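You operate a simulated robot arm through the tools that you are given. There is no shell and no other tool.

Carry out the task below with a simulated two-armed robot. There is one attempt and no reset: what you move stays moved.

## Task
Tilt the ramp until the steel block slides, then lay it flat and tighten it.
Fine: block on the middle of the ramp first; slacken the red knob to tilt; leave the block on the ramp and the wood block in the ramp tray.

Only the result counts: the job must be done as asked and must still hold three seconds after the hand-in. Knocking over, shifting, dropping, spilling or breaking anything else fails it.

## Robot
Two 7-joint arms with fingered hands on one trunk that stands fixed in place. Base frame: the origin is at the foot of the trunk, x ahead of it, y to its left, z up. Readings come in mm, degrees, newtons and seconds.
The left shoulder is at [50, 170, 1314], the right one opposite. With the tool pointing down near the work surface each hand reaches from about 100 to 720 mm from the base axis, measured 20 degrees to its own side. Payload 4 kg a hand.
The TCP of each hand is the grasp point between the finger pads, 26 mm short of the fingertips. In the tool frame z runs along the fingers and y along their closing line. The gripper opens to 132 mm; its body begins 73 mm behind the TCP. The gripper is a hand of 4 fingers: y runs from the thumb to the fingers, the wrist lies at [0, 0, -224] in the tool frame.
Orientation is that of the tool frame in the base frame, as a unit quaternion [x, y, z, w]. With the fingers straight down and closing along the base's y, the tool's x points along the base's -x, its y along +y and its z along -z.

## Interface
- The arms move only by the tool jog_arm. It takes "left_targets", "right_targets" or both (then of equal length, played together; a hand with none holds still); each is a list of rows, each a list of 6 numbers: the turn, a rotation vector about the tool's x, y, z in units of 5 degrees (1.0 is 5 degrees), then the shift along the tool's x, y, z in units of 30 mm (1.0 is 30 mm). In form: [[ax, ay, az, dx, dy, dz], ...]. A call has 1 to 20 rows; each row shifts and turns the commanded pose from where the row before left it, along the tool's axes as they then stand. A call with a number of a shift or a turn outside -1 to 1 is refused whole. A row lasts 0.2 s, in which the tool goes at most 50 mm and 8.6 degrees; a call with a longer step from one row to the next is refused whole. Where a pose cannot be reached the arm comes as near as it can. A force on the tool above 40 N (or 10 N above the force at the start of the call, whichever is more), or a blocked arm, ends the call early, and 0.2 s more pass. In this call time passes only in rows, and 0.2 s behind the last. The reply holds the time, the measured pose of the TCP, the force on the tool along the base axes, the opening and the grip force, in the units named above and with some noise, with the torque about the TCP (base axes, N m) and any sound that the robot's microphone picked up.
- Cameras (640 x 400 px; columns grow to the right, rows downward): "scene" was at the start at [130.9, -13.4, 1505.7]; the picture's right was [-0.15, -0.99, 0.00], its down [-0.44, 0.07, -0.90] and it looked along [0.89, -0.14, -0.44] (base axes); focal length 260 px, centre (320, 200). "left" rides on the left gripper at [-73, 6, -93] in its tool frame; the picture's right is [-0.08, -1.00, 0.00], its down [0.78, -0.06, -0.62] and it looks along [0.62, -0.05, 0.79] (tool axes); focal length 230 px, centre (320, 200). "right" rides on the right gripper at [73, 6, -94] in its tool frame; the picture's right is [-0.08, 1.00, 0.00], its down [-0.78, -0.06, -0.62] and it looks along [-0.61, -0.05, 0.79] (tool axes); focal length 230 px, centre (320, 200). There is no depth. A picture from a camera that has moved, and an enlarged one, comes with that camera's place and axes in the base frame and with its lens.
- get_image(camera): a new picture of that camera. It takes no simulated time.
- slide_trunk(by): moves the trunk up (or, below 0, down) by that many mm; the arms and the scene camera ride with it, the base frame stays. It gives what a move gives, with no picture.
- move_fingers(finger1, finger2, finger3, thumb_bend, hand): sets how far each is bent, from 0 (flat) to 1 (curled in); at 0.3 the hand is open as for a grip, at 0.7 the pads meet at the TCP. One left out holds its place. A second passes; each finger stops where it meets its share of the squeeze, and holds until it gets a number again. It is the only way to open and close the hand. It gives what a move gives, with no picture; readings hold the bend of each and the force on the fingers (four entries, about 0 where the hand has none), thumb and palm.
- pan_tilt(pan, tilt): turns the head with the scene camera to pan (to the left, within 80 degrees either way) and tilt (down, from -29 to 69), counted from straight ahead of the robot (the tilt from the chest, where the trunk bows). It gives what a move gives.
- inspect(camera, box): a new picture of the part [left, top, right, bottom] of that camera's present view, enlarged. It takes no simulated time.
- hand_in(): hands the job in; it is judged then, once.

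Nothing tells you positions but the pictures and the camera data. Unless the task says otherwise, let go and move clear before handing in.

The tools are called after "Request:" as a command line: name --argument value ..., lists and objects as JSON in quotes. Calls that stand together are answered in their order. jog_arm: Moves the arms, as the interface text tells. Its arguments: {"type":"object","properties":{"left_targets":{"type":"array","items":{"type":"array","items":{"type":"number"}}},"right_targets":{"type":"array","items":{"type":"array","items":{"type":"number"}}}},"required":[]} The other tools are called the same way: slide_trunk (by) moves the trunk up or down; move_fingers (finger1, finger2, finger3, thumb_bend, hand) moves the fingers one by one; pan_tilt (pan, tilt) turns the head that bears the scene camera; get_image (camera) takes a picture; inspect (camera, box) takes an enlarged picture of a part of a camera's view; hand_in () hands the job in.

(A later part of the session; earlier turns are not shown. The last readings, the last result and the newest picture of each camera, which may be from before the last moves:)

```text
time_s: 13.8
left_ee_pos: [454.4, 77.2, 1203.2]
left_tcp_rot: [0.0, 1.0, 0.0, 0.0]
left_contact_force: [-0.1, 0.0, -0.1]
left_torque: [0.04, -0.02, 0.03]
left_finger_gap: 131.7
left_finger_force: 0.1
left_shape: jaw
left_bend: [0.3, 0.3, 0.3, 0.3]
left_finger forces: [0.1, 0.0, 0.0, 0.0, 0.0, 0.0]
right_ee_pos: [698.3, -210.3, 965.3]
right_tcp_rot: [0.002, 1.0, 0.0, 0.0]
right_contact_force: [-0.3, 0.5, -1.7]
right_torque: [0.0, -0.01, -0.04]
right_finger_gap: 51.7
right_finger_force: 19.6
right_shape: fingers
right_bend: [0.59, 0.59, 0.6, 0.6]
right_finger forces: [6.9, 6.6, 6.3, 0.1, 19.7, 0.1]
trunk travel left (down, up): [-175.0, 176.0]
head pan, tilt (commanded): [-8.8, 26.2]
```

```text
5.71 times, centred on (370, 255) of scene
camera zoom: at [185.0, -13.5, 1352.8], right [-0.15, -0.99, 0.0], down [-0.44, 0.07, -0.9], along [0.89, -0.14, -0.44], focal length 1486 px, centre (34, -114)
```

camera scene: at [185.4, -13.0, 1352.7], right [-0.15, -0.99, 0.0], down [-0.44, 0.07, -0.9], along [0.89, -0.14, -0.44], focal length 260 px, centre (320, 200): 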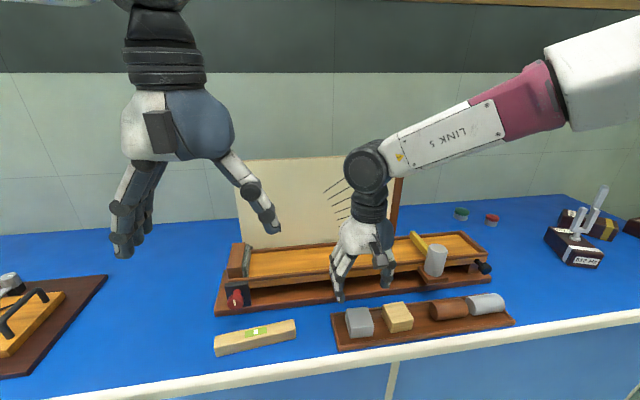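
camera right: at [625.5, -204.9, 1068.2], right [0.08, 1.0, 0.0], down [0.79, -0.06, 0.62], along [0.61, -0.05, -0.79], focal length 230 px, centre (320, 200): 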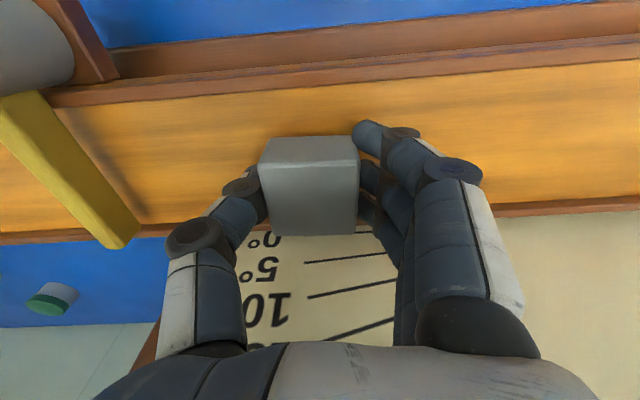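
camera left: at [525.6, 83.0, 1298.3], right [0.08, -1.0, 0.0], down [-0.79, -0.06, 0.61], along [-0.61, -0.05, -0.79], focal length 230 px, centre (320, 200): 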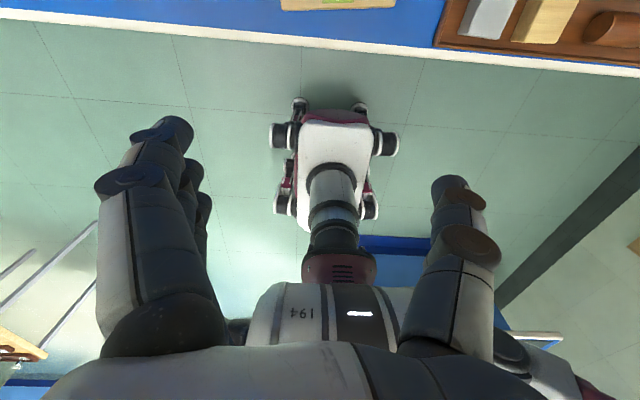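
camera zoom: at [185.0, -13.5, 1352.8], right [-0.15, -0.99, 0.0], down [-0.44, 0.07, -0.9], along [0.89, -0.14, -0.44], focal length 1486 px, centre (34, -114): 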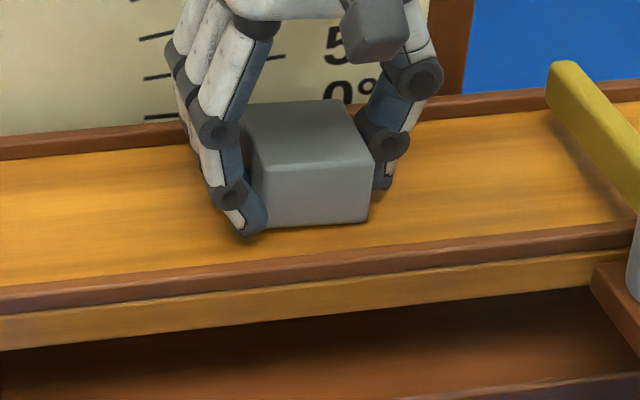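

Request:
jog_arm --right_targets '[[0, 0, 0, 0, 0, 0.1], [0, 0, 0, 0, 0, 0.05]]'

Request:
inspect --camera "scene" --box '[330, 230, 410, 280]'

```text
time_s: 14.3
left_ee_pos: [453.1, 76.7, 1204.1]
left_tcp_rot: [-0.001, 1.0, 0.0, 0.001]
left_contact_force: [0.3, 0.2, 0.6]
left_torque: [0.0, 0.01, -0.01]
left_finger_gap: 131.9
left_finger_force: 0.2
left_shape: jaw
left_bend: [0.3, 0.3, 0.3, 0.3]
left_finger forces: [0.0, 0.1, 0.0, 0.0, 0.0, 0.0]
right_ee_pos: [698.4, -211.3, 963.1]
right_tcp_rot: [0.001, 1.0, 0.0, 0.002]
right_contact_force: [1.3, -1.3, 10.9]
right_torque: [-0.15, -0.03, 0.04]
right_finger_gap: 46.4
right_finger_force: 21.2
right_shape: fingers
right_bend: [0.62, 0.59, 0.6, 0.6]
right_finger forces: [7.9, 7.4, 6.8, 0.1, 20.2, 0.0]
trunk travel left (down, up): [-175.0, 176.0]
head pan, tilt (commanded): [-8.8, 26.2]
```

```text
8.00 times, centred on (370, 255) of scene
camera zoom: at [183.7, -13.2, 1353.3], right [-0.15, -0.99, 0.0], down [-0.44, 0.07, -0.9], along [0.89, -0.14, -0.44], focal length 2081 px, centre (-80, -240)
```

zoom: 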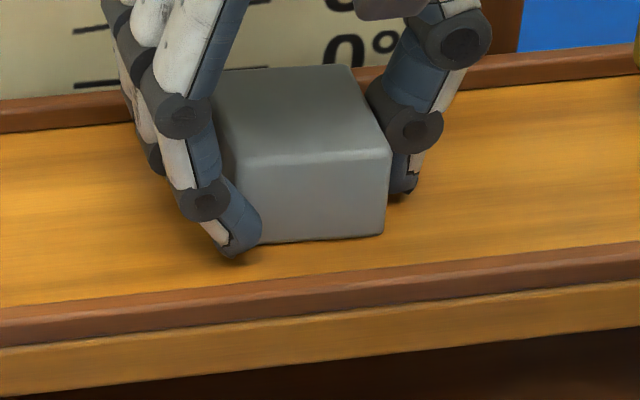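

The block is seated on the floor (11 N). I'll unload it slightly, then open the fingers.

Request:
jog_arm --right_targets '[[0, 0, 0, 0, 0, -0.05]]'

Request:
move_fingers --hand "right" --finger1 0.5 --finger2 0.5 --finger3 0.5 --thumb_bend 0.5

Request:
inspect --camera "scene" --box '[330, 220, 430, 290]'

```text
time_s: 14.8
left_ee_pos: [452.9, 77.5, 1204.1]
left_tcp_rot: [-0.001, 1.0, 0.0, 0.0]
left_contact_force: [0.8, -0.3, -0.3]
left_torque: [-0.01, 0.02, -0.02]
left_finger_gap: 131.7
left_finger_force: 0.0
left_shape: jaw
left_bend: [0.3, 0.3, 0.3, 0.3]
left_finger forces: [0.0, 0.0, 0.0, 0.0, 0.0, 0.1]
right_ee_pos: [696.0, -209.7, 963.1]
right_tcp_rot: [0.0, 1.0, 0.0, 0.001]
right_contact_force: [3.8, -1.3, 9.1]
right_torque: [-0.22, -0.08, 0.05]
right_finger_gap: 46.2
right_finger_force: 21.0
right_shape: fingers
right_bend: [0.62, 0.59, 0.6, 0.6]
right_finger forces: [7.3, 7.4, 6.9, 0.0, 20.1, 0.0]
trunk travel left (down, up): [-175.0, 176.0]
head pan, tilt (commanded): [-8.8, 26.2]
```

```text
time_s: 15.8
left_ee_pos: [453.3, 77.5, 1204.3]
left_tcp_rot: [-0.002, 1.0, 0.0, 0.001]
left_contact_force: [1.2, 0.4, -0.1]
left_torque: [-0.01, 0.0, -0.01]
left_finger_gap: 131.6
left_finger_force: 0.0
left_shape: jaw
left_bend: [0.3, 0.3, 0.3, 0.3]
left_finger forces: [0.1, 0.0, 0.0, 0.0, 0.0, 0.0]
right_ee_pos: [696.9, -209.1, 962.9]
right_tcp_rot: [0.0, 1.0, 0.0, 0.001]
right_contact_force: [-1.9, 2.7, 7.3]
right_torque: [-0.24, 0.09, -0.06]
right_finger_gap: 65.6
right_finger_force: 3.9
right_shape: fingers
right_bend: [0.5, 0.5, 0.5, 0.52]
right_finger forces: [0.0, 0.0, 0.1, 0.0, 7.5, 0.0]
trunk travel left (down, up): [-175.0, 176.0]
head pan, tilt (commanded): [-8.8, 26.2]
```

```text
5.71 times, centred on (380, 255) of scene
camera zoom: at [183.9, -12.8, 1353.0], right [-0.15, -0.99, 0.0], down [-0.44, 0.07, -0.9], along [0.89, -0.14, -0.44], focal length 1486 px, centre (-23, -114)
```

zoom: 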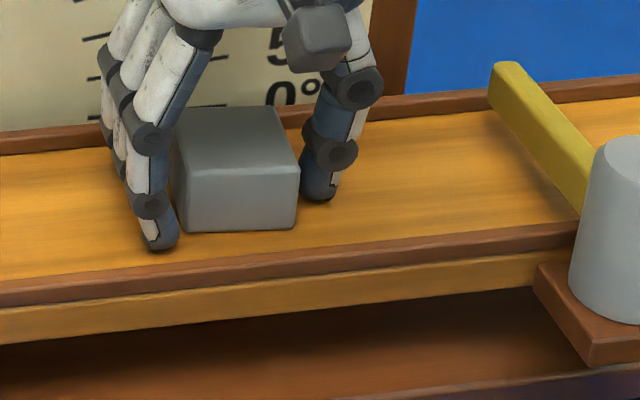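

The block is released; the thumb tip is lightly touching the ramp. Raising straight up, clear of the block.

Request:
jog_arm --right_targets '[[0, 0, 0, 0, 0, -0.3], [0, 0, 0, 0, 0, -0.7], [0, 0, 0, 0, 0, -1], [0, 0, 0, 0, 0, -1], [0, 0, 0, 0, 0, -1]]'

Request:
inspect --camera "scene" --box '[220, 180, 500, 320]'

Request:
get_image --camera "right"

```text
time_s: 16.9
left_ee_pos: [452.7, 76.6, 1204.2]
left_tcp_rot: [-0.001, 1.0, -0.001, 0.001]
left_contact_force: [0.2, 0.0, -0.4]
left_torque: [-0.01, -0.03, 0.02]
left_finger_gap: 131.7
left_finger_force: 0.1
left_shape: jaw
left_bend: [0.3, 0.3, 0.3, 0.3]
left_finger forces: [0.0, 0.0, 0.0, 0.1, 0.0, 0.0]
right_ee_pos: [699.1, -209.6, 1080.9]
right_tcp_rot: [-0.001, 1.0, 0.0, 0.0]
right_contact_force: [1.4, -0.1, 0.3]
right_torque: [-0.03, -0.01, 0.01]
right_finger_gap: 69.6
right_finger_force: 0.1
right_shape: fingers
right_bend: [0.5, 0.5, 0.5, 0.5]
right_finger forces: [0.0, 0.0, 0.1, 0.0, 0.0, 0.0]
trunk travel left (down, up): [-175.0, 176.0]
head pan, tilt (commanded): [-8.8, 26.2]
```

```text
2.29 times, centred on (360, 250) of scene
camera zoom: at [184.4, -13.1, 1352.9], right [-0.15, -0.99, 0.0], down [-0.44, 0.07, -0.9], along [0.89, -0.14, -0.44], focal length 594 px, centre (229, 86)
```

zoom: 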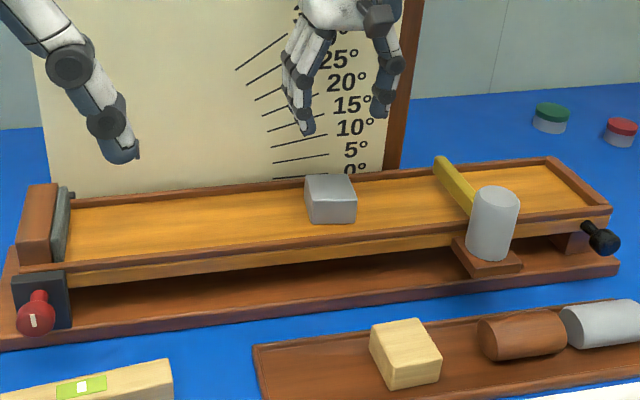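

```text
taken
camera right: at [624.3, -203.6, 1174.8], right [0.08, 1.0, 0.0], down [0.79, -0.06, 0.62], along [0.61, -0.05, -0.79], focal length 230 px, centre (320, 200)
```

right: 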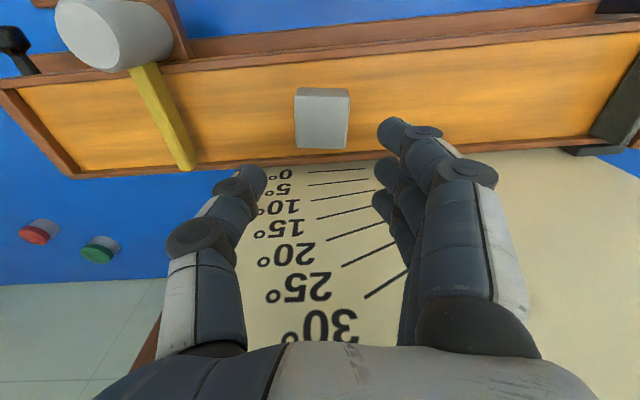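

The steel block now sits on the middle of the ramp. I'll look closely at the yellow arm and post, to see how it relates to the ramp.

Request:
inspect --camera "right" --box '[30, 0, 210, 180]'

Request:
inspect --camera "scene" --box '[400, 225, 460, 290]'

```text
2.22 times, centred on (120, 90) of right
camera zoom: at [624.3, -203.6, 1174.8], right [0.08, 1.0, 0.0], down [0.79, -0.06, 0.62], along [0.61, -0.05, -0.79], focal length 511 px, centre (764, 444)
```

zoom: 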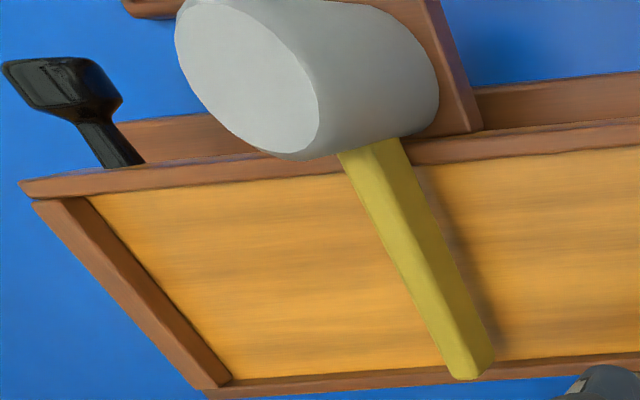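

```text
6.15 times, centred on (430, 258) of scene
camera zoom: at [184.4, -13.1, 1352.9], right [-0.15, -0.99, 0.0], down [-0.44, 0.07, -0.9], along [0.89, -0.14, -0.44], focal length 1601 px, centre (-357, -154)
```

zoom: 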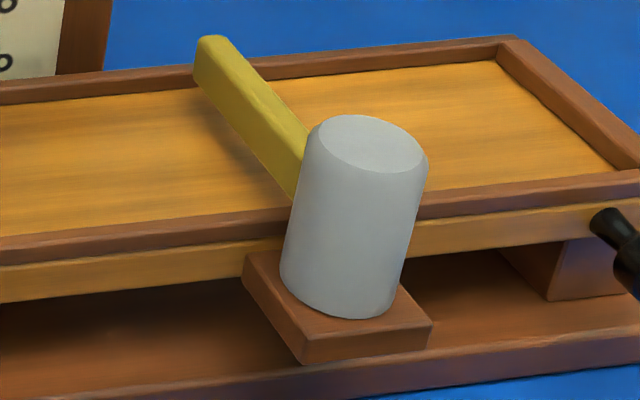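

The bracket with the grey post is fixed to the ramp's own side (z≈915–930, well above the base plate). So the yellow gate rides with the ramp and doesn't block tilting; I'll leave it alone. Next I'll bring the left hand round to point forward and slightly down toward the red knob.

Request:
jog_arm --left_targets '[[0, 0, 0, -0.505, 0.133, 0.855], [0, 0, 0, -0.505, 0.133, 0.855], [0, 0, 0, -0.505, 0.133, 0.855], [0, 0, 0, -0.505, 0.133, 0.855], [0, 0, 0, -0.505, 0.133, 0.855], [0, 0, 0, -0.505, 0.133, 0.855], [0, -1, 0, 0, 0, 0], [0, -1, 0, 0, 0, 0], [0, -1, 0, 0, 0, 0], [0, -1, 0, 0, 0, 0], [0, -1, 0, 0, 0, 0], [0, -1, 0, 0, 0, 0], [0, -1, 0, 0, 0, 0], [0, -1, 0, 0, 0, 0], [0, -1, 0, 0, 0, 0], [0, -1, 0, 0, 0, 0], [0, -1, 0, 0, 0, 0], [0, -1, 0, 0, 0, 0], [0, -1, 0, 0, 0, 0]]'

Request:
get_image --camera "left"

Request:
get_image --camera "scene"

```text
time_s: 20.9
left_ee_pos: [545.7, 100.8, 1050.4]
left_tcp_rot: [-0.001, 0.842, 0.0, 0.539]
left_contact_force: [-0.3, 0.2, -0.8]
left_torque: [0.02, 0.0, 0.01]
left_finger_gap: 131.7
left_finger_force: 0.0
left_shape: jaw
left_bend: [0.3, 0.3, 0.3, 0.3]
left_finger forces: [0.0, 0.0, 0.0, 0.0, 0.1, 0.1]
right_ee_pos: [698.7, -210.3, 1081.3]
right_tcp_rot: [0.001, 1.0, 0.001, 0.0]
right_contact_force: [-0.1, 0.1, 0.2]
right_torque: [0.01, 0.01, -0.02]
right_finger_gap: 69.8
right_finger_force: 0.0
right_shape: fingers
right_bend: [0.5, 0.5, 0.5, 0.5]
right_finger forces: [0.0, 0.0, 0.0, 0.0, 0.0, 0.1]
trunk travel left (down, up): [-175.0, 176.0]
head pan, tilt (commanded): [-8.8, 26.2]
```

```text
taken
camera left: at [491.2, 107.1, 1156.0], right [0.03, -1.0, 0.07], down [-0.89, -0.06, -0.45], along [0.46, -0.05, -0.89], focal length 230 px, centre (320, 200)
```

left: 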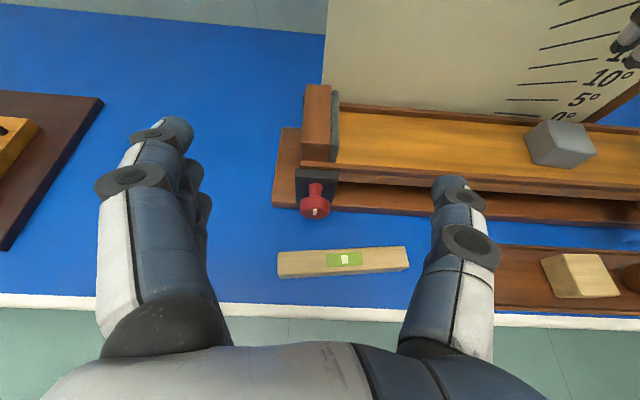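

```text
taken
camera scene: at [185.1, -13.5, 1352.7], right [-0.15, -0.99, 0.0], down [-0.44, 0.07, -0.9], along [0.89, -0.14, -0.44], focal length 260 px, centre (320, 200)
```

scene: 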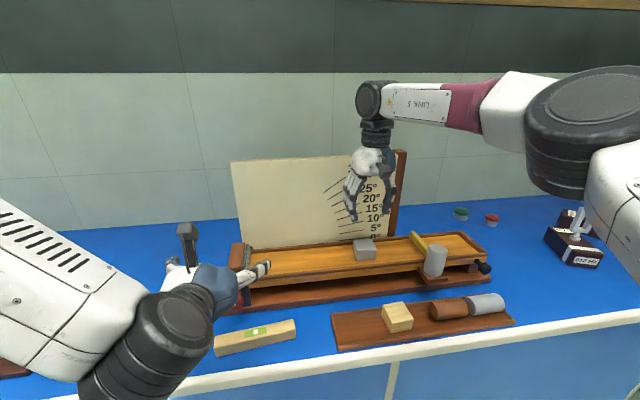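

The left camera now has a clear view of the red knob. Zooming in on it and on the spirit level below.

Request:
inspect --camera "left" --box '[260, 70, 420, 290]'

Request:
inspect --camera "left" --box '[280, 155, 350, 225]'

```text
1.82 times, centred on (340, 180) of left
camera zoom: at [491.2, 107.1, 1156.0], right [0.03, -1.0, 0.07], down [-0.89, -0.06, -0.45], along [0.46, -0.05, -0.89], focal length 418 px, centre (284, 236)
```

zoom: 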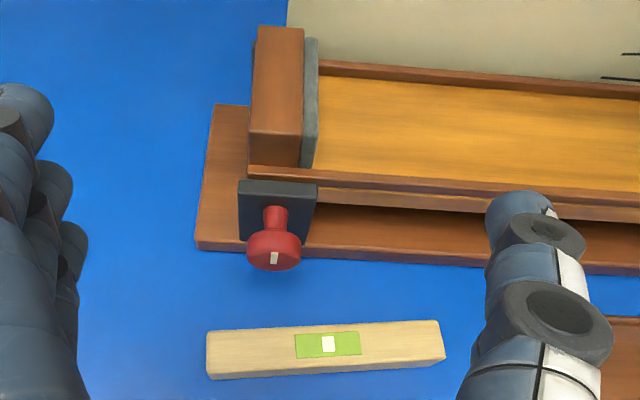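

```text
5.71 times, centred on (315, 190) of left
camera zoom: at [491.2, 107.1, 1156.0], right [0.03, -1.0, 0.07], down [-0.89, -0.06, -0.45], along [0.46, -0.05, -0.89], focal length 1315 px, centre (349, 257)
```

zoom: 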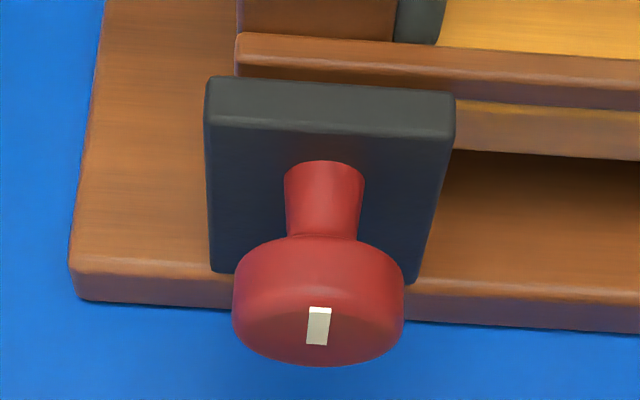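

The knob head is about 34 mm across, centred near (603, 99.7, 925), with the black plate's face at x≈625 and the spirit level well below. I'll narrow the left hand, come down to a stand-off pose and pre-roll it clockwise so there's room for a counter-clockwise turn.

Request:
move_fingers --hand "left" --finger1 0.45 --finger2 0.45 --finger3 0.45 --thumb_bend 0.45

Request:
jog_arm --left_targets '[[0, 0, 0, 0.764, -0.009, 0.3325], [0, 0, 0, 0.764, -0.009, 0.3325], [0, 0, 0, 0.764, -0.009, 0.3325], [0, 0, 0, 0.764, -0.009, 0.3325], [-0.419, 0, 0.908, 0, 0, 0], [-0.419, 0, 0.908, 0, 0, 0], [-0.419, 0, 0.908, 0, 0, 0], [-0.419, 0, 0.908, 0, 0, 0], [-0.419, 0, 0.908, 0, 0, 0], [-0.419, 0, 0.908, 0, 0, 0]]'

Request:
get_image --camera "left"

Request:
get_image --camera "scene"

```text
time_s: 21.9
left_ee_pos: [544.3, 101.2, 1051.2]
left_tcp_rot: [-0.001, 0.843, 0.0, 0.538]
left_contact_force: [-0.1, -0.4, -0.1]
left_torque: [-0.02, 0.01, 0.02]
left_finger_gap: 88.1
left_finger_force: 0.1
left_shape: fingers
left_bend: [0.45, 0.45, 0.45, 0.45]
left_finger forces: [0.0, 0.0, 0.1, 0.0, 0.1, 0.1]
right_ee_pos: [697.6, -210.2, 1080.5]
right_tcp_rot: [0.0, 1.0, 0.0, 0.0]
right_contact_force: [-0.7, -0.3, 0.1]
right_torque: [0.01, 0.01, 0.04]
right_finger_gap: 69.7
right_finger_force: 0.1
right_shape: fingers
right_bend: [0.5, 0.5, 0.5, 0.5]
right_finger forces: [0.0, 0.1, 0.0, 0.1, 0.0, 0.0]
trunk travel left (down, up): [-175.0, 176.0]
head pan, tilt (commanded): [-8.8, 26.2]
```

```text
time_s: 24.1
left_ee_pos: [542.6, 100.2, 950.7]
left_tcp_rot: [0.14, 0.814, 0.219, 0.519]
left_contact_force: [0.4, 0.1, 0.2]
left_torque: [-0.03, -0.01, 0.0]
left_finger_gap: 87.9
left_finger_force: 0.0
left_shape: fingers
left_bend: [0.45, 0.45, 0.45, 0.45]
left_finger forces: [0.1, 0.1, 0.1, 0.0, 0.0, 0.0]
right_ee_pos: [699.4, -210.0, 1081.3]
right_tcp_rot: [0.0, 1.0, 0.0, -0.001]
right_contact_force: [-0.2, -0.2, 0.0]
right_torque: [-0.01, -0.03, 0.01]
right_finger_gap: 70.0
right_finger_force: 0.1
right_shape: fingers
right_bend: [0.5, 0.5, 0.5, 0.5]
right_finger forces: [0.0, 0.0, 0.1, 0.0, 0.1, 0.1]
trunk travel left (down, up): [-175.0, 176.0]
head pan, tilt (commanded): [-8.8, 26.2]
```

```text
taken
camera left: at [488.4, 52.0, 1044.7], right [0.03, -0.9, -0.44], down [-0.89, 0.17, -0.42], along [0.45, 0.4, -0.79], focal length 230 px, centre (320, 200)
```

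left: 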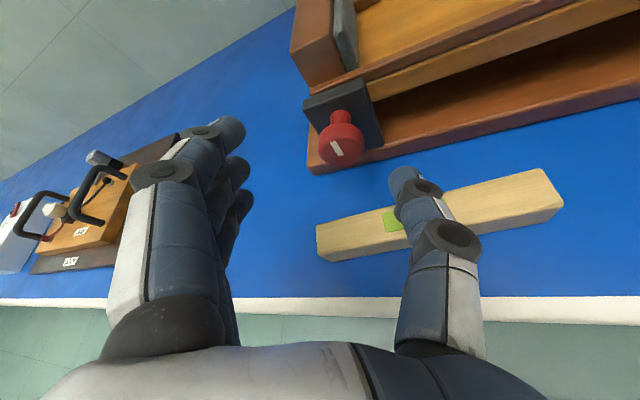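

```text
taken
camera scene: at [184.8, -13.6, 1352.8], right [-0.15, -0.99, 0.0], down [-0.44, 0.07, -0.9], along [0.89, -0.14, -0.44], focal length 260 px, centre (320, 200)
```

scene: 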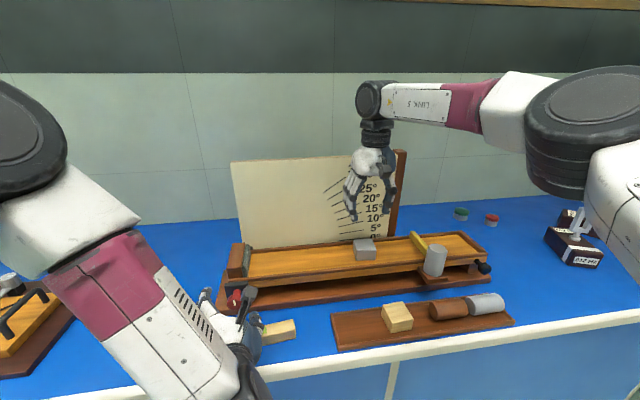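

Prediction and picture agree on the knob within about 1 mm. Moving in so the pads straddle the knob head.

Request:
jog_arm --left_targets '[[0, 0, 0, -0.036, -0.148, 0.661], [0, 0, 0, -0.036, -0.148, 0.661]]'

Request:
get_image --camera "left"

```text
time_s: 24.8
left_ee_pos: [578.8, 99.9, 933.9]
left_tcp_rot: [0.14, 0.815, 0.218, 0.518]
left_contact_force: [0.1, 0.0, -0.6]
left_torque: [0.01, 0.01, 0.0]
left_finger_gap: 87.8
left_finger_force: 0.1
left_shape: fingers
left_bend: [0.45, 0.45, 0.45, 0.45]
left_finger forces: [0.1, 0.1, 0.0, 0.1, 0.1, 0.0]
right_ee_pos: [697.1, -210.3, 1080.9]
right_tcp_rot: [0.0, 1.0, 0.0, 0.0]
right_contact_force: [0.5, 0.5, 0.1]
right_torque: [-0.04, -0.02, 0.0]
right_finger_gap: 69.9
right_finger_force: 0.1
right_shape: fingers
right_bend: [0.5, 0.5, 0.5, 0.5]
right_finger forces: [0.0, 0.0, 0.1, 0.0, 0.1, 0.0]
trunk travel left (down, up): [-175.0, 176.0]
head pan, tilt (commanded): [-8.8, 26.2]
```

```text
taken
camera left: at [524.8, 51.6, 1028.0], right [0.03, -0.9, -0.44], down [-0.89, 0.17, -0.42], along [0.45, 0.4, -0.8], focal length 230 px, centre (320, 200)
```

left: 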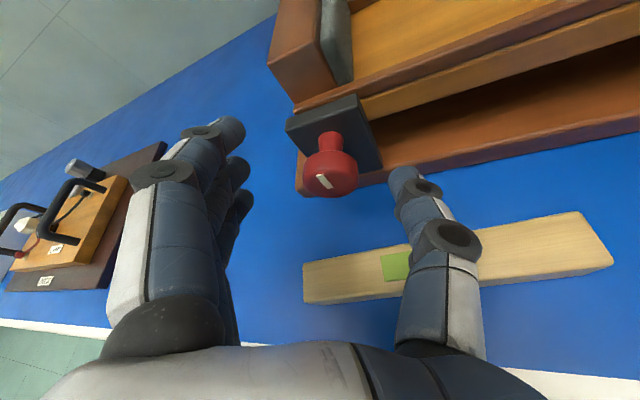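

Request:
jog_arm --left_targets '[[0, 0, 0, -0.036, -0.148, 0.661]]'

Request:
get_image --camera "left"

Request:
inspect --camera "scene" --box '[190, 250, 310, 350]'

```text
time_s: 25.1
left_ee_pos: [596.5, 98.2, 925.8]
left_tcp_rot: [0.139, 0.815, 0.218, 0.519]
left_contact_force: [0.6, -0.1, 0.0]
left_torque: [-0.03, 0.01, -0.01]
left_finger_gap: 87.9
left_finger_force: 0.0
left_shape: fingers
left_bend: [0.45, 0.45, 0.45, 0.45]
left_finger forces: [0.0, 0.1, 0.0, 0.0, 0.0, 0.0]
right_ee_pos: [697.5, -210.9, 1081.0]
right_tcp_rot: [0.001, 1.0, 0.0, 0.0]
right_contact_force: [0.7, 0.1, -1.1]
right_torque: [-0.03, -0.02, 0.0]
right_finger_gap: 69.9
right_finger_force: 0.1
right_shape: fingers
right_bend: [0.5, 0.5, 0.5, 0.5]
right_finger forces: [0.0, 0.0, 0.1, 0.0, 0.1, 0.0]
trunk travel left (down, up): [-175.0, 176.0]
head pan, tilt (commanded): [-8.8, 26.2]
```

```text
taken
camera left: at [542.9, 51.4, 1019.2], right [0.03, -0.9, -0.44], down [-0.89, 0.17, -0.42], along [0.45, 0.4, -0.79], focal length 230 px, centre (320, 200)
```

left: 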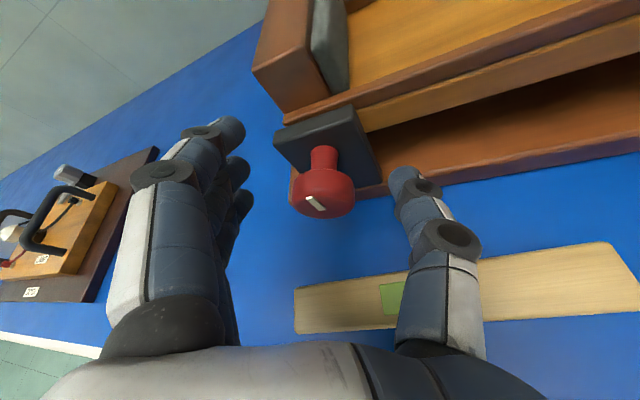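

```text
4.00 times, centred on (250, 300) of scene
camera zoom: at [185.4, -13.4, 1352.6], right [-0.15, -0.99, 0.0], down [-0.44, 0.07, -0.9], along [0.89, -0.14, -0.44], focal length 1040 px, centre (600, -200)
```

zoom: 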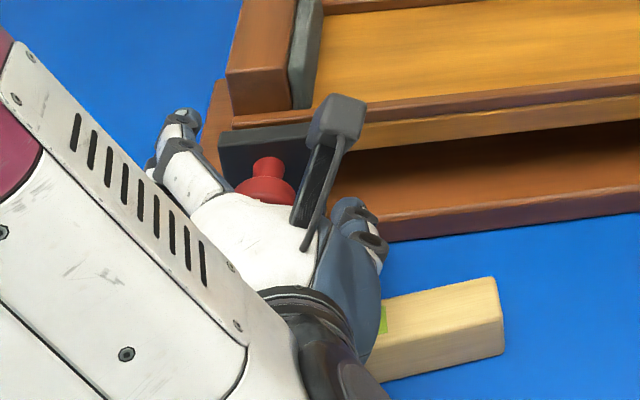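

The knob head sits between thumb and fingers. I'll pinch it with the middle finger and thumb, keeping the outer fingers partly open.

Request:
move_fingers --hand "left" --finger2 0.7 --thumb_bend 0.7

Request:
get_image --camera "left"

```text
time_s: 26.1
left_ee_pos: [597.3, 98.3, 925.2]
left_tcp_rot: [0.14, 0.815, 0.217, 0.519]
left_contact_force: [6.0, -8.5, -4.9]
left_torque: [-0.02, -0.02, -0.07]
left_finger_gap: 59.7
left_finger_force: 8.3
left_shape: fingers
left_bend: [0.45, 0.66, 0.45, 0.66]
left_finger forces: [0.1, 3.9, 0.0, 0.0, 12.3, 0.0]
right_ee_pos: [699.8, -210.7, 1080.6]
right_tcp_rot: [0.0, 1.0, 0.001, -0.001]
right_contact_force: [0.1, -0.3, -0.9]
right_torque: [0.01, 0.01, -0.01]
right_finger_gap: 70.0
right_finger_force: 0.0
right_shape: fingers
right_bend: [0.5, 0.5, 0.5, 0.5]
right_finger forces: [0.1, 0.1, 0.1, 0.0, 0.0, 0.0]
trunk travel left (down, up): [-175.0, 176.0]
head pan, tilt (commanded): [-8.8, 26.2]
```

```text
taken
camera left: at [543.2, 50.4, 1019.1], right [0.03, -0.9, -0.44], down [-0.89, 0.17, -0.42], along [0.45, 0.4, -0.8], focal length 230 px, centre (320, 200)
```

left: 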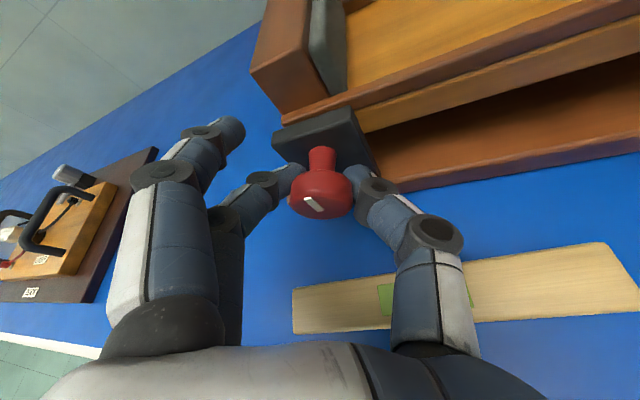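

Request:
inspect --camera "left" --box '[260, 120, 400, 240]'

Request:
jog_arm --left_targets '[[0.21, 0, -0.454, 0, 0, 0], [0.21, 0, -0.454, 0, 0, 0], [0.21, 0, -0.454, 0, 0, 0], [0.21, 0, -0.454, 0, 0, 0]]'

Request:
inspect --camera "left" --box '[260, 120, 400, 240]'

```text
3.33 times, centred on (330, 180) of left
camera zoom: at [543.2, 50.4, 1019.1], right [0.03, -0.9, -0.44], down [-0.89, 0.17, -0.42], along [0.45, 0.4, -0.8], focal length 767 px, centre (287, 267)
```

zoom: 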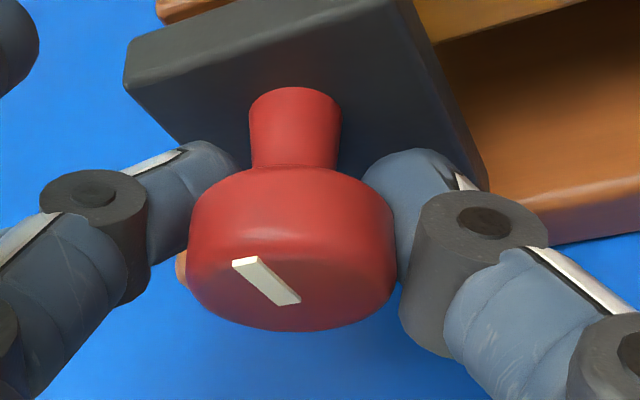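

```text
time_s: 27.1
left_ee_pos: [597.3, 98.8, 924.4]
left_tcp_rot: [0.094, 0.83, 0.145, 0.53]
left_contact_force: [2.7, -5.6, -1.1]
left_torque: [-0.01, 0.02, -0.08]
left_finger_gap: 59.1
left_finger_force: 6.9
left_shape: fingers
left_bend: [0.45, 0.66, 0.45, 0.66]
left_finger forces: [0.0, 3.5, 0.0, 0.0, 9.2, 0.1]
right_ee_pos: [698.5, -211.1, 1079.8]
right_tcp_rot: [0.0, 1.0, 0.002, 0.0]
right_contact_force: [-0.2, 0.7, 0.3]
right_torque: [0.0, 0.03, 0.03]
right_finger_gap: 70.0
right_finger_force: 0.0
right_shape: fingers
right_bend: [0.5, 0.5, 0.5, 0.5]
right_finger forces: [0.0, 0.1, 0.0, 0.1, 0.1, 0.0]
trunk travel left (down, up): [-175.0, 176.0]
head pan, tilt (commanded): [-8.8, 26.2]
```

```text
3.33 times, centred on (330, 180) of left
camera zoom: at [543.9, 68.1, 1025.6], right [0.03, -0.96, -0.27], down [-0.89, 0.1, -0.45], along [0.45, 0.26, -0.85], focal length 767 px, centre (287, 267)
```

zoom: 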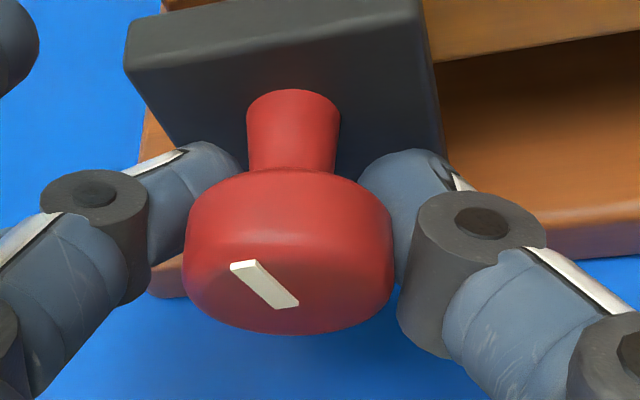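

The mark keeps its angle in the hand's view, so the knob is turning with the hand. Continuing counter-clockwise.

Request:
jog_arm --left_targets '[[0.314, 0, -0.681, 0, 0, 0], [0.314, 0, -0.681, 0, 0, 0], [0.314, 0, -0.681, 0, 0, 0], [0.314, 0, -0.681, 0, 0, 0], [0.314, 0, -0.681, 0, 0, 0], [0.314, 0, -0.681, 0, 0, 0], [0.314, 0, -0.681, 0, 0, 0], [0.314, 0, -0.681, 0, 0, 0]]'

Request:
inspect --camera "left" --box '[240, 110, 400, 250]'

Request:
get_image --camera "scene"

```text
time_s: 28.9
left_ee_pos: [599.2, 98.4, 923.8]
left_tcp_rot: [-0.048, 0.84, -0.073, 0.536]
left_contact_force: [2.3, -3.3, -0.3]
left_torque: [-0.02, -0.01, -0.03]
left_finger_gap: 56.8
left_finger_force: 5.3
left_shape: fingers
left_bend: [0.45, 0.66, 0.45, 0.67]
left_finger forces: [0.0, 4.0, 0.1, 0.0, 6.9, 0.0]
right_ee_pos: [697.7, -211.3, 1081.8]
right_tcp_rot: [0.0, 1.0, 0.0, 0.0]
right_contact_force: [-1.0, -0.4, 0.0]
right_torque: [-0.01, 0.0, 0.0]
right_finger_gap: 70.1
right_finger_force: 0.0
right_shape: fingers
right_bend: [0.5, 0.5, 0.5, 0.5]
right_finger forces: [0.0, 0.0, 0.0, 0.0, 0.0, 0.0]
trunk travel left (down, up): [-175.0, 176.0]
head pan, tilt (commanded): [-8.8, 26.2]
```

```text
2.86 times, centred on (320, 180) of left
camera zoom: at [544.9, 123.2, 1027.5], right [0.03, -0.97, 0.24], down [-0.89, -0.14, -0.43], along [0.46, -0.2, -0.87], focal length 657 px, centre (320, 257)
```

zoom: 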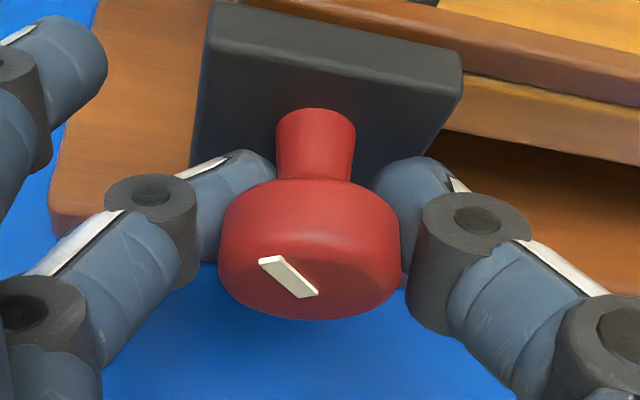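

```text
taken
camera scene: at [185.0, -13.7, 1352.8], right [-0.15, -0.99, 0.0], down [-0.44, 0.07, -0.9], along [0.89, -0.14, -0.44], focal length 260 px, centre (320, 200)
```

scene: 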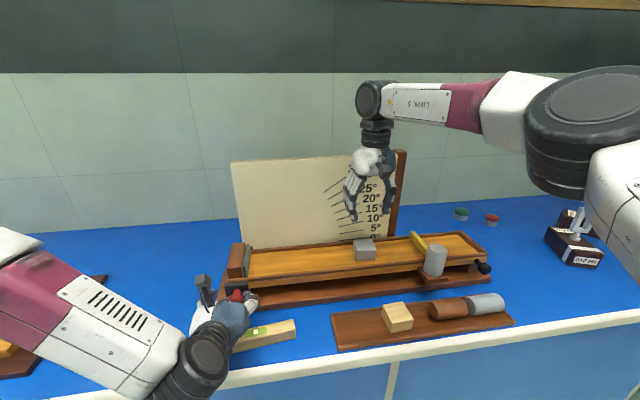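

Turned 40° so far with almost no resisting torque. Continuing another 35°.

Request:
jog_arm --left_targets '[[0.367, 0, -0.794, 0, 0, 0], [0.367, 0, -0.794, 0, 0, 0], [0.367, 0, -0.794, 0, 0, 0], [0.367, 0, -0.794, 0, 0, 0], [0.367, 0, -0.794, 0, 0, 0], [0.367, 0, -0.794, 0, 0, 0], [0.367, 0, -0.794, 0, 0, 0], [0.367, 0, -0.794, 0, 0, 0]]'

Request:
inspect --camera "left" --box '[240, 110, 400, 250]'

Request:
get_image --camera "scene"

```text
time_s: 30.8
left_ee_pos: [599.0, 100.1, 928.9]
left_tcp_rot: [-0.207, 0.776, -0.324, 0.5]
left_contact_force: [9.1, 10.4, 26.5]
left_torque: [1.26, 0.79, -0.48]
left_finger_gap: 53.0
left_finger_force: 19.9
left_shape: fingers
left_bend: [0.45, 0.64, 0.45, 0.68]
left_finger forces: [0.0, 6.4, 29.8, 0.0, 4.0, 0.1]
right_ee_pos: [697.0, -209.7, 1082.8]
right_tcp_rot: [0.001, 1.0, 0.0, 0.001]
right_contact_force: [-0.1, -0.1, 0.3]
right_torque: [-0.02, -0.01, 0.02]
right_finger_gap: 69.7
right_finger_force: 0.0
right_shape: fingers
right_bend: [0.5, 0.5, 0.5, 0.5]
right_finger forces: [0.0, 0.1, 0.1, 0.0, 0.1, 0.0]
trunk travel left (down, up): [-175.0, 176.0]
head pan, tilt (commanded): [-8.8, 26.2]
```

```text
2.86 times, centred on (320, 180) of left
camera zoom: at [544.5, 178.5, 997.9], right [0.03, -0.65, 0.76], down [-0.89, -0.37, -0.28], along [0.46, -0.66, -0.59], focal length 657 px, centre (320, 257)
```

zoom: 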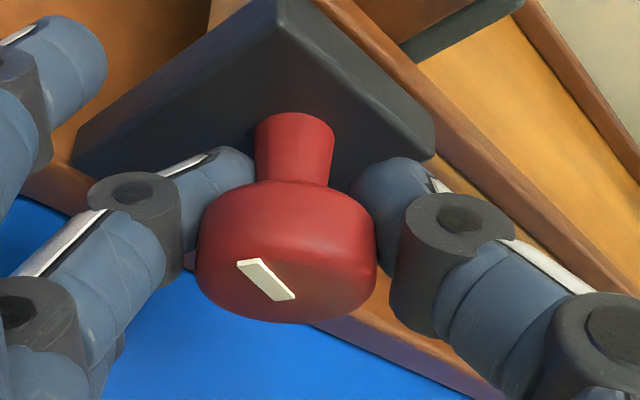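

```text
taken
camera scene: at [183.5, -12.9, 1353.4], right [-0.15, -0.99, 0.0], down [-0.43, 0.07, -0.9], along [0.89, -0.14, -0.44], focal length 260 px, centre (320, 200)
```

scene: 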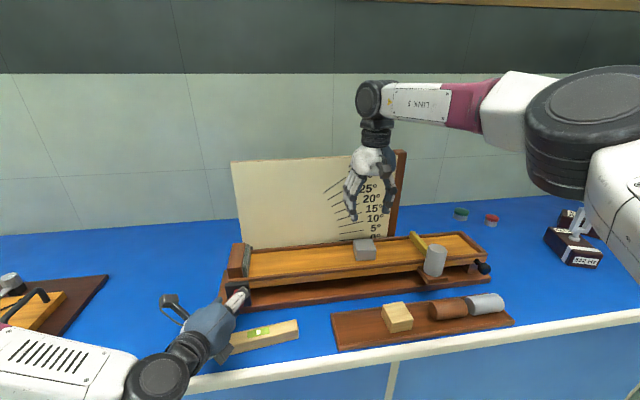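

Finger 3 reads 30 N, so one of the partly open fingers has come down on something, possibly the spirit level. Checking before moving.

Request:
inspect --camera "scene" --box '[180, 270, 310, 360]'

Request:
get_image --camera "left"

```text
4.44 times, centred on (245, 315) of scene
camera zoom: at [183.5, -12.9, 1353.4], right [-0.15, -0.99, 0.0], down [-0.43, 0.07, -0.9], along [0.89, -0.14, -0.44], focal length 1156 px, centre (653, -311)
```

zoom: 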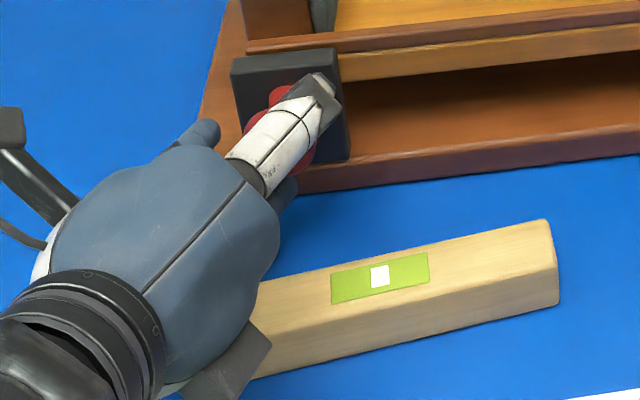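

```text
taken
camera left: at [544.5, 178.5, 997.9], right [0.03, -0.65, 0.76], down [-0.89, -0.37, -0.28], along [0.46, -0.66, -0.59], focal length 230 px, centre (320, 200)
```

left: 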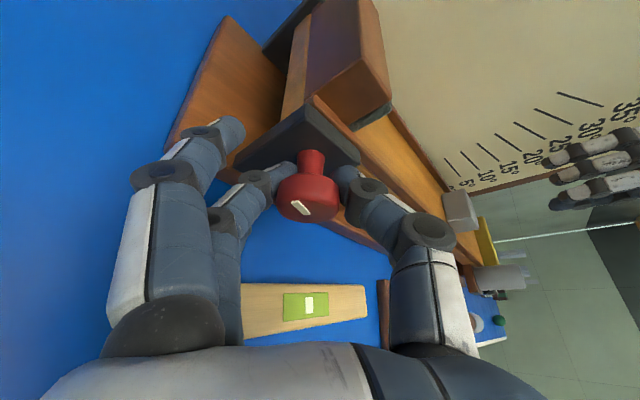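

The outer finger leaned on the spirit level as the hand rolled. I'll roll back the way it came, which should also drag the level back rather than push it further.

Request:
jog_arm --left_targets '[[-0.21, 0, 0.454, 0, 0, 0], [-0.21, 0, 0.454, 0, 0, 0], [-0.21, 0, 0.454, 0, 0, 0], [-0.21, 0, 0.454, 0, 0, 0]]'

Request:
inspect --camera "scene" --box '[180, 270, 310, 360]'

```text
time_s: 31.8
left_ee_pos: [597.7, 99.8, 921.8]
left_tcp_rot: [-0.163, 0.805, -0.253, 0.511]
left_contact_force: [8.5, -1.4, 8.6]
left_torque: [0.03, -0.12, -0.03]
left_finger_gap: 56.6
left_finger_force: 7.9
left_shape: fingers
left_bend: [0.45, 0.65, 0.45, 0.67]
left_finger forces: [0.1, 5.5, 0.9, 0.0, 9.6, 0.0]
right_ee_pos: [698.4, -210.0, 1079.0]
right_tcp_rot: [0.0, 1.0, 0.0, -0.001]
right_contact_force: [-0.1, -0.2, -0.7]
right_torque: [0.0, -0.01, -0.01]
right_finger_gap: 70.0
right_finger_force: 0.0
right_shape: fingers
right_bend: [0.5, 0.5, 0.5, 0.5]
right_finger forces: [0.0, 0.1, 0.1, 0.0, 0.0, 0.0]
trunk travel left (down, up): [-175.0, 176.0]
head pan, tilt (commanded): [-8.8, 26.2]
```

```text
4.44 times, centred on (245, 315) of scene
camera zoom: at [185.4, -13.7, 1352.5], right [-0.15, -0.99, 0.0], down [-0.44, 0.07, -0.9], along [0.89, -0.14, -0.44], focal length 1156 px, centre (653, -311)
```

zoom: 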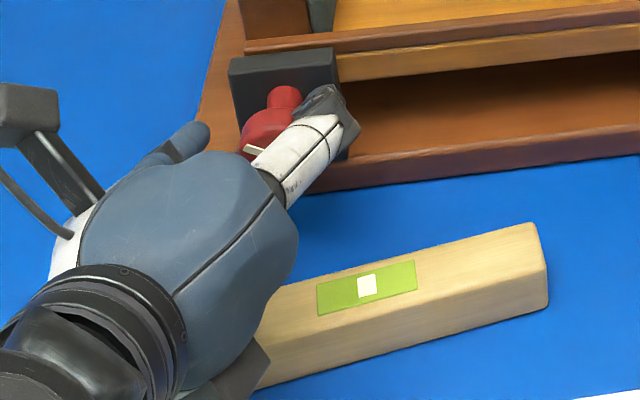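

The level is freed (finger 3 at 1 N), though it seems to have moved a few millimetres; I'll check and correct that at the end. Now I'll open slightly with all fingers tucked in, roll back to the other side, and take a second bite that stays away from the level.

Request:
move_fingers --hand "left" --finger1 0.55 --finger2 0.55 --finger3 0.58 --thumb_bend 0.55

Request:
get_image --camera "left"

Request:
inspect --camera "scene" --box '[180, 270, 310, 360]'

```text
time_s: 32.8
left_ee_pos: [598.4, 100.0, 925.4]
left_tcp_rot: [-0.163, 0.804, -0.253, 0.513]
left_contact_force: [-0.7, 0.7, -0.1]
left_torque: [0.01, 0.04, 0.03]
left_finger_gap: 54.8
left_finger_force: 0.3
left_shape: fingers
left_bend: [0.55, 0.55, 0.57, 0.55]
left_finger forces: [0.3, 0.6, 0.0, 0.0, 0.0, 0.0]
right_ee_pos: [698.5, -209.5, 1081.0]
right_tcp_rot: [0.0, 1.0, 0.0, 0.0]
right_contact_force: [0.3, 0.3, -0.2]
right_torque: [0.0, -0.02, -0.02]
right_finger_gap: 69.9
right_finger_force: 0.1
right_shape: fingers
right_bend: [0.5, 0.5, 0.5, 0.5]
right_finger forces: [0.1, 0.1, 0.0, 0.0, 0.0, 0.0]
trunk travel left (down, up): [-175.0, 176.0]
head pan, tilt (commanded): [-8.8, 26.2]
```

```text
taken
camera left: at [544.1, 164.8, 1006.7], right [0.04, -0.78, 0.63], down [-0.89, -0.31, -0.33], along [0.46, -0.55, -0.7], focal length 230 px, centre (320, 200)
```

left: 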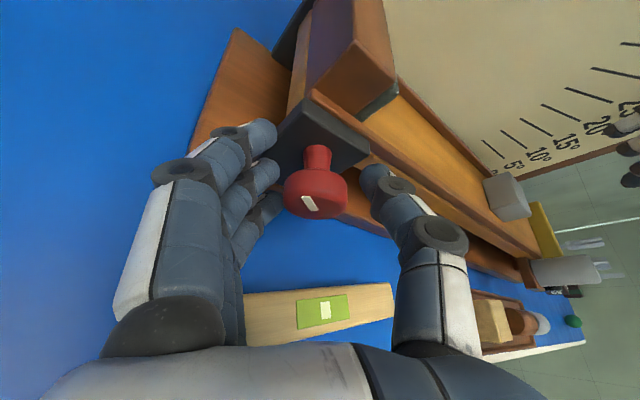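

```text
4.44 times, centred on (245, 315) of scene
camera zoom: at [184.8, -13.4, 1352.8], right [-0.15, -0.99, 0.0], down [-0.44, 0.07, -0.9], along [0.89, -0.14, -0.44], focal length 1156 px, centre (653, -311)
```

zoom: 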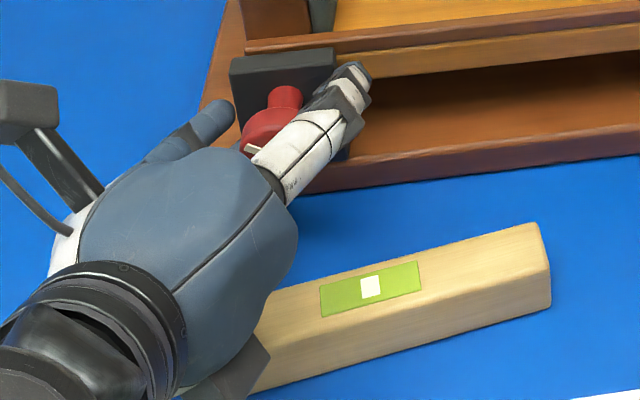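

The hand is free of the knob. Rolling it back clockwise about the knob axis for the second bite, watching forces.

Request:
jog_arm --left_targets '[[-0.419, 0, 0.908, 0, 0, 0], [-0.419, 0, 0.908, 0, 0, 0], [-0.419, 0, 0.908, 0, 0, 0], [-0.419, 0, 0.908, 0, 0, 0], [-0.419, 0, 0.908, 0, 0, 0], [-0.419, 0, 0.908, 0, 0, 0], [-0.419, 0, 0.908, 0, 0, 0], [-0.419, 0, 0.908, 0, 0, 0], [-0.419, 0, 0.908, 0, 0, 0], [-0.419, 0, 0.908, 0, 0, 0], [-0.419, 0, 0.908, 0, 0, 0], [-0.419, 0, 0.908, 0, 0, 0], [-0.419, 0, 0.908, 0, 0, 0], [-0.419, 0, 0.908, 0, 0, 0]]'

Request:
get_image --camera "left"

Request:
get_image --camera "scene"

```text
time_s: 35.8
left_ee_pos: [598.7, 99.6, 924.3]
left_tcp_rot: [0.162, 0.804, 0.254, 0.512]
left_contact_force: [0.0, 0.6, 0.5]
left_torque: [-0.03, 0.01, -0.01]
left_finger_gap: 54.6
left_finger_force: 0.0
left_shape: fingers
left_bend: [0.55, 0.55, 0.57, 0.55]
left_finger forces: [0.0, 0.1, 0.0, 0.1, 0.0, 0.1]
right_ee_pos: [697.7, -210.6, 1080.7]
right_tcp_rot: [0.0, 1.0, 0.0, 0.001]
right_contact_force: [-0.2, -0.2, -0.1]
right_torque: [0.02, -0.03, 0.04]
right_finger_gap: 70.1
right_finger_force: 0.0
right_shape: fingers
right_bend: [0.5, 0.5, 0.5, 0.5]
right_finger forces: [0.0, 0.0, 0.1, 0.0, 0.0, 0.1]
trunk travel left (down, up): [-175.0, 176.0]
head pan, tilt (commanded): [-8.8, 26.2]
```

```text
taken
camera left: at [544.1, 43.6, 1013.8], right [0.03, -0.86, -0.51], down [-0.89, 0.21, -0.4], along [0.45, 0.47, -0.76], focal length 230 px, centre (320, 200)
```

left: 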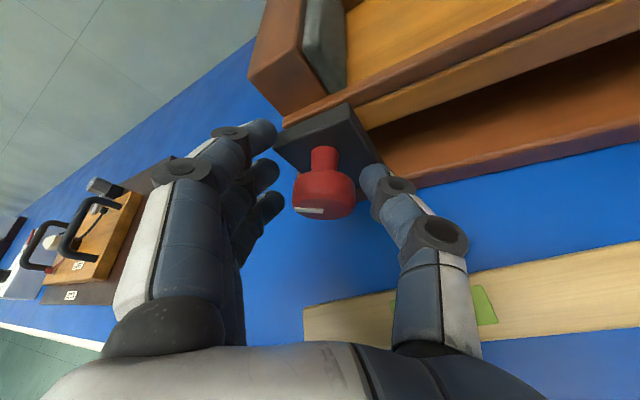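

```text
taken
camera scene: at [184.8, -13.6, 1352.8], right [-0.15, -0.99, 0.0], down [-0.44, 0.07, -0.9], along [0.89, -0.14, -0.44], focal length 260 px, centre (320, 200)
```

scene: 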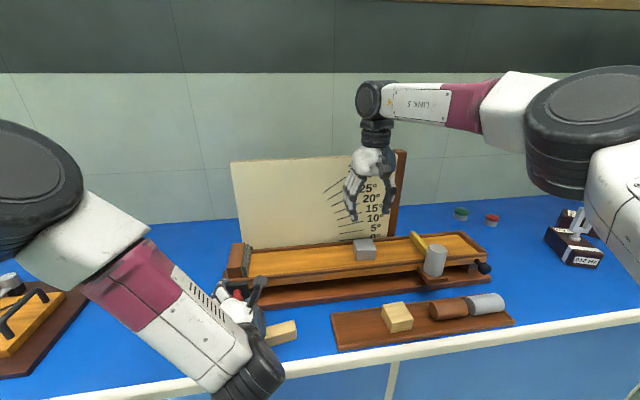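

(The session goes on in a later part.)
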